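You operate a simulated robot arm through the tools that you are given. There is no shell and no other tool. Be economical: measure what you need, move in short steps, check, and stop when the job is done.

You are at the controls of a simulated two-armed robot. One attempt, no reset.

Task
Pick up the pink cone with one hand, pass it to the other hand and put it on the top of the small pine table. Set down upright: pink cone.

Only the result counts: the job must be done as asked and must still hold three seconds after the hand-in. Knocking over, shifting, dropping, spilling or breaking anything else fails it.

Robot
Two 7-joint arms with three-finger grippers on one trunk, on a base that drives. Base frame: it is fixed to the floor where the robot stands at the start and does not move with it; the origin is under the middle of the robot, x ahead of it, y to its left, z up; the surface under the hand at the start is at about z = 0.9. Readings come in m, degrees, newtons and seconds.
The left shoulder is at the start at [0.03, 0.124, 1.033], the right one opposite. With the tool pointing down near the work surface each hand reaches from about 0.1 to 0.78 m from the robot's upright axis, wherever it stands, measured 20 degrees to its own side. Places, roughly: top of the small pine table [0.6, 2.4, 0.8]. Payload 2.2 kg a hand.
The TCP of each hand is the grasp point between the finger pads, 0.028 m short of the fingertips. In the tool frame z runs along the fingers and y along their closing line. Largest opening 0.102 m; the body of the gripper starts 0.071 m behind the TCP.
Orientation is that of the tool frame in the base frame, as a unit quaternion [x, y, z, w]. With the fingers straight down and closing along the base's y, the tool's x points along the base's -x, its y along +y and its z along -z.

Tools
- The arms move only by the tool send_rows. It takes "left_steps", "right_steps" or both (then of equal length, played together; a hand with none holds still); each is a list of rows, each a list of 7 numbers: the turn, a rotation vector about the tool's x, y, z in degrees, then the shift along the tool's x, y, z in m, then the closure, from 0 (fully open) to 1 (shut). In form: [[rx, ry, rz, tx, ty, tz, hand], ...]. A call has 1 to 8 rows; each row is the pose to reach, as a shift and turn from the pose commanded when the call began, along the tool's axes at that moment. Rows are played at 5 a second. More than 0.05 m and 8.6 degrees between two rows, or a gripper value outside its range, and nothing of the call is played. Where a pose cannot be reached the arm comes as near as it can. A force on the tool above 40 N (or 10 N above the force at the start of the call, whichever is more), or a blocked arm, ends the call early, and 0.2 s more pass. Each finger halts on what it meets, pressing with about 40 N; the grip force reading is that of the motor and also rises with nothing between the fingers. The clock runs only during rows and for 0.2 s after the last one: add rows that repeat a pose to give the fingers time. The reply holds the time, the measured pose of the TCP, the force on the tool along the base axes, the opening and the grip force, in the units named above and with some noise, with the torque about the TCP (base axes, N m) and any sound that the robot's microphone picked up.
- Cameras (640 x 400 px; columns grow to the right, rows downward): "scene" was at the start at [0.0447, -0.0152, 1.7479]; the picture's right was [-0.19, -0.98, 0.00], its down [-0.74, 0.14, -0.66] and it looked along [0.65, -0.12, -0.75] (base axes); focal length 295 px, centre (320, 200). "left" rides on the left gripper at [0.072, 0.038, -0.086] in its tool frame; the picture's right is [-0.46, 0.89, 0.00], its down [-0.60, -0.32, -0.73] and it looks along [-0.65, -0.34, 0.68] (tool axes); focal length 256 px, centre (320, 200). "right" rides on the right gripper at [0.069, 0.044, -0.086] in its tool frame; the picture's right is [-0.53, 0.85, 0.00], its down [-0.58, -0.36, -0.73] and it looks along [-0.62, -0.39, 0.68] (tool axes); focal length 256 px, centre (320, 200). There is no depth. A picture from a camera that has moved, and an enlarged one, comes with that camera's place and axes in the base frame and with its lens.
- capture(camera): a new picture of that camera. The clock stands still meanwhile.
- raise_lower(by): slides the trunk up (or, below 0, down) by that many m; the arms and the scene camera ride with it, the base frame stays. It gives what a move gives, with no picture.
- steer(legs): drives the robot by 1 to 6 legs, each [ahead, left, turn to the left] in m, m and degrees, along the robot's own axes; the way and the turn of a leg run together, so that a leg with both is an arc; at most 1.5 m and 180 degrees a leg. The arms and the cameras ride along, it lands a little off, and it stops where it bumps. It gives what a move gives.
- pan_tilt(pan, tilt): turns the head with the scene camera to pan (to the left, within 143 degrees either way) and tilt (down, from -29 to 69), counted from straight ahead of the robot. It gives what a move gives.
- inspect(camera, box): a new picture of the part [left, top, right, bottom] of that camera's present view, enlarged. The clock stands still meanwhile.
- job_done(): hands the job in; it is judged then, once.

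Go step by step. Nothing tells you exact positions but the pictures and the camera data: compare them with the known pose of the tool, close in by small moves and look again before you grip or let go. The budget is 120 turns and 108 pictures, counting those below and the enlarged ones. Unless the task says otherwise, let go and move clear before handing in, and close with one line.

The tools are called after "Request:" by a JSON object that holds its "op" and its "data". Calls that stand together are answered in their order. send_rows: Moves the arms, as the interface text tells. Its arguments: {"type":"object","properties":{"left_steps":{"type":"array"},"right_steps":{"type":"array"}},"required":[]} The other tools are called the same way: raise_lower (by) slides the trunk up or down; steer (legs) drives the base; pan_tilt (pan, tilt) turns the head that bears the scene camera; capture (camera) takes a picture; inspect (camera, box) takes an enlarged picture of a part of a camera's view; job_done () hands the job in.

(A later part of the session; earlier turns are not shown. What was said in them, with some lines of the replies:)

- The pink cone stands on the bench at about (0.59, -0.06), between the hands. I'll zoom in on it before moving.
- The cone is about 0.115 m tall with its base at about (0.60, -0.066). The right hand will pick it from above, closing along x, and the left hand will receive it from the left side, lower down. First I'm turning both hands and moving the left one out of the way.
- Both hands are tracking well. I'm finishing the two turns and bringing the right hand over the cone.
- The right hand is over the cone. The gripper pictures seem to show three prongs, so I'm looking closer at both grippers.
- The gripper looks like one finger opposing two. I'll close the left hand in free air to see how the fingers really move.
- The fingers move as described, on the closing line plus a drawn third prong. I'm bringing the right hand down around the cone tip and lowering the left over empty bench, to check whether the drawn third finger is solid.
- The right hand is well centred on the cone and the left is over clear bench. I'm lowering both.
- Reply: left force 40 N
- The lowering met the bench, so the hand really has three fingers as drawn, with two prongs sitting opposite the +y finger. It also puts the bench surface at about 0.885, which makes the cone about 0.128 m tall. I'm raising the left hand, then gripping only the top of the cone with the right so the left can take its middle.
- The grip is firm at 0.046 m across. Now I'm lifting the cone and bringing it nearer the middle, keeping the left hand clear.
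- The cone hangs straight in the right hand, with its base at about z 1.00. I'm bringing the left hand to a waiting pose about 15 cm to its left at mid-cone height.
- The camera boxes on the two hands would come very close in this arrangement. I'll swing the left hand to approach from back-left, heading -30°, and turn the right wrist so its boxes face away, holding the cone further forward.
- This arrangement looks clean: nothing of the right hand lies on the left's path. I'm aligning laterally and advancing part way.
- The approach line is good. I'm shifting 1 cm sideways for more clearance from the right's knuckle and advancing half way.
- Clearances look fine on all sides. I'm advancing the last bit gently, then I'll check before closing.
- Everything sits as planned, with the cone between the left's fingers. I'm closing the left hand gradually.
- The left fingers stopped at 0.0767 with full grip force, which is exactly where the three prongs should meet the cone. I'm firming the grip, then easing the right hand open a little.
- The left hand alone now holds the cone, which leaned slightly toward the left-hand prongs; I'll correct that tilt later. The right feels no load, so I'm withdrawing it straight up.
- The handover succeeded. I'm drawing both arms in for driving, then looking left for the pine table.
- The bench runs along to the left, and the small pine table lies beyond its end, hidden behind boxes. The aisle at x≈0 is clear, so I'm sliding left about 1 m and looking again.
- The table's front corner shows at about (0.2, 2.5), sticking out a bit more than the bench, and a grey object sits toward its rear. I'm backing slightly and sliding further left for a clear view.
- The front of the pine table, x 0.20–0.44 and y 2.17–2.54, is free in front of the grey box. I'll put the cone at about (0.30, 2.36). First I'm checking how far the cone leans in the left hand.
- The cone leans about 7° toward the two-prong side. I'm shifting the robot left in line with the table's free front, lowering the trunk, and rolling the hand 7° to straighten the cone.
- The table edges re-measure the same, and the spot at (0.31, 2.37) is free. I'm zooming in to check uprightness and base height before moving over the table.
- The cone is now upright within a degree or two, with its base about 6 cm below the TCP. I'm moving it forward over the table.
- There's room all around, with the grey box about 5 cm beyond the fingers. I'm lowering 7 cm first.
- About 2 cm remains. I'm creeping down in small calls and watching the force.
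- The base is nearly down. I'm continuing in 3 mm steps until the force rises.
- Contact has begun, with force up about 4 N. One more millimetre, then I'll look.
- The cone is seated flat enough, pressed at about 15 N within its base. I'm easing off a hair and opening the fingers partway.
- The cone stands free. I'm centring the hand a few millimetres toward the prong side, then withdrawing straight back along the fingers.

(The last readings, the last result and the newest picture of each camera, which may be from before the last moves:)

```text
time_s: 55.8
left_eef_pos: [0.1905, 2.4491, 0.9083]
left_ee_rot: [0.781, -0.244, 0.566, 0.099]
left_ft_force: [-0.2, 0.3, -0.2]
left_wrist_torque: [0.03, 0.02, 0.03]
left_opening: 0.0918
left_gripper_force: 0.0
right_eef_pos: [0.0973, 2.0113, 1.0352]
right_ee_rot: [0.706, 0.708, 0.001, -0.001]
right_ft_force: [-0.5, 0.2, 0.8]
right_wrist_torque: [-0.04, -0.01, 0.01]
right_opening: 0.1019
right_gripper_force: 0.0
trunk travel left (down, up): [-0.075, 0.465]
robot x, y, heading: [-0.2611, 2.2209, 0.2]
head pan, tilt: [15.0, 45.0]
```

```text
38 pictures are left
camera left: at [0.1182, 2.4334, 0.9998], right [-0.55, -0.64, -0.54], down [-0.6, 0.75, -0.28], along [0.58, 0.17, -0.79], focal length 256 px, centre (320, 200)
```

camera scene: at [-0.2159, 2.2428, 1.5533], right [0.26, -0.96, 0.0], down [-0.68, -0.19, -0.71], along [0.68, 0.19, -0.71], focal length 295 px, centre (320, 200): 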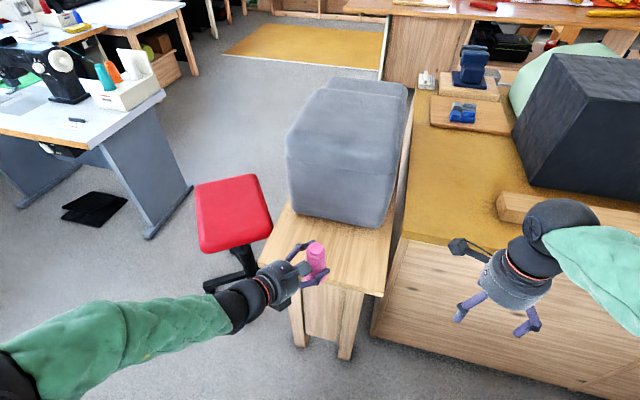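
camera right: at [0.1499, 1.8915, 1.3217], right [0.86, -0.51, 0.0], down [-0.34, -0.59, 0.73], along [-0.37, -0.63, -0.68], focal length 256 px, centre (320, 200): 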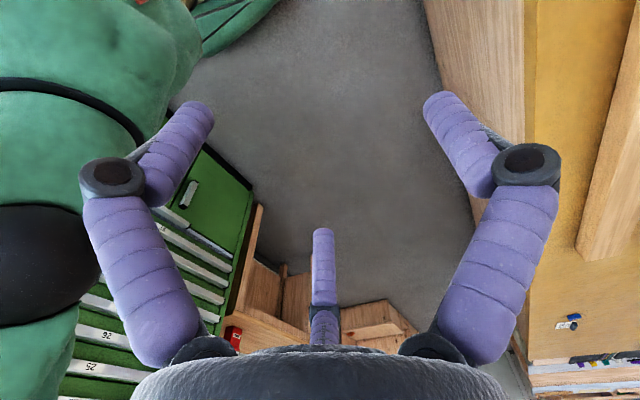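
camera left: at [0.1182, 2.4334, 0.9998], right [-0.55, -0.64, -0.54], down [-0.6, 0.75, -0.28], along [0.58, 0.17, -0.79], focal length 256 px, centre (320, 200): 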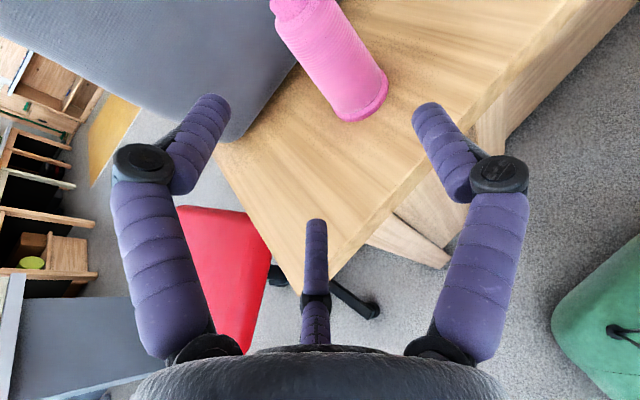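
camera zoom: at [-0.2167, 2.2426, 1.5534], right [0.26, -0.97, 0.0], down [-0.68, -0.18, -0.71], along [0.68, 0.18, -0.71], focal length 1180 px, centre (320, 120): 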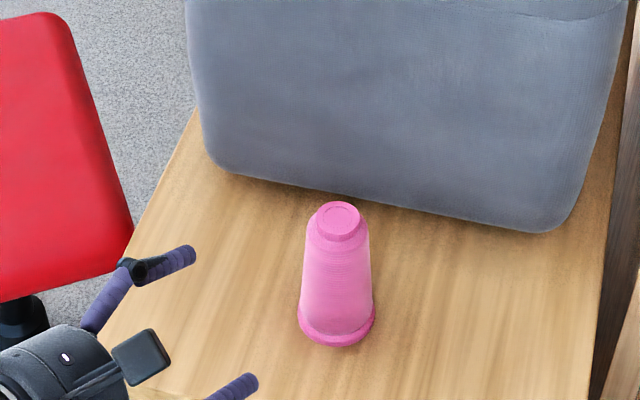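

The cone stands upright on the pine table, both hands are open and well clear, and nothing else moved. I'm handing in.

Request:
{"op": "job_done", "data": {}}

```text
The job is handed in.
```

The pink cone was picked up with the right hand, passed directly to the left hand, and now stands upright on the front of the small pine table. Both hands are clear, and I saw nothing else disturbed.
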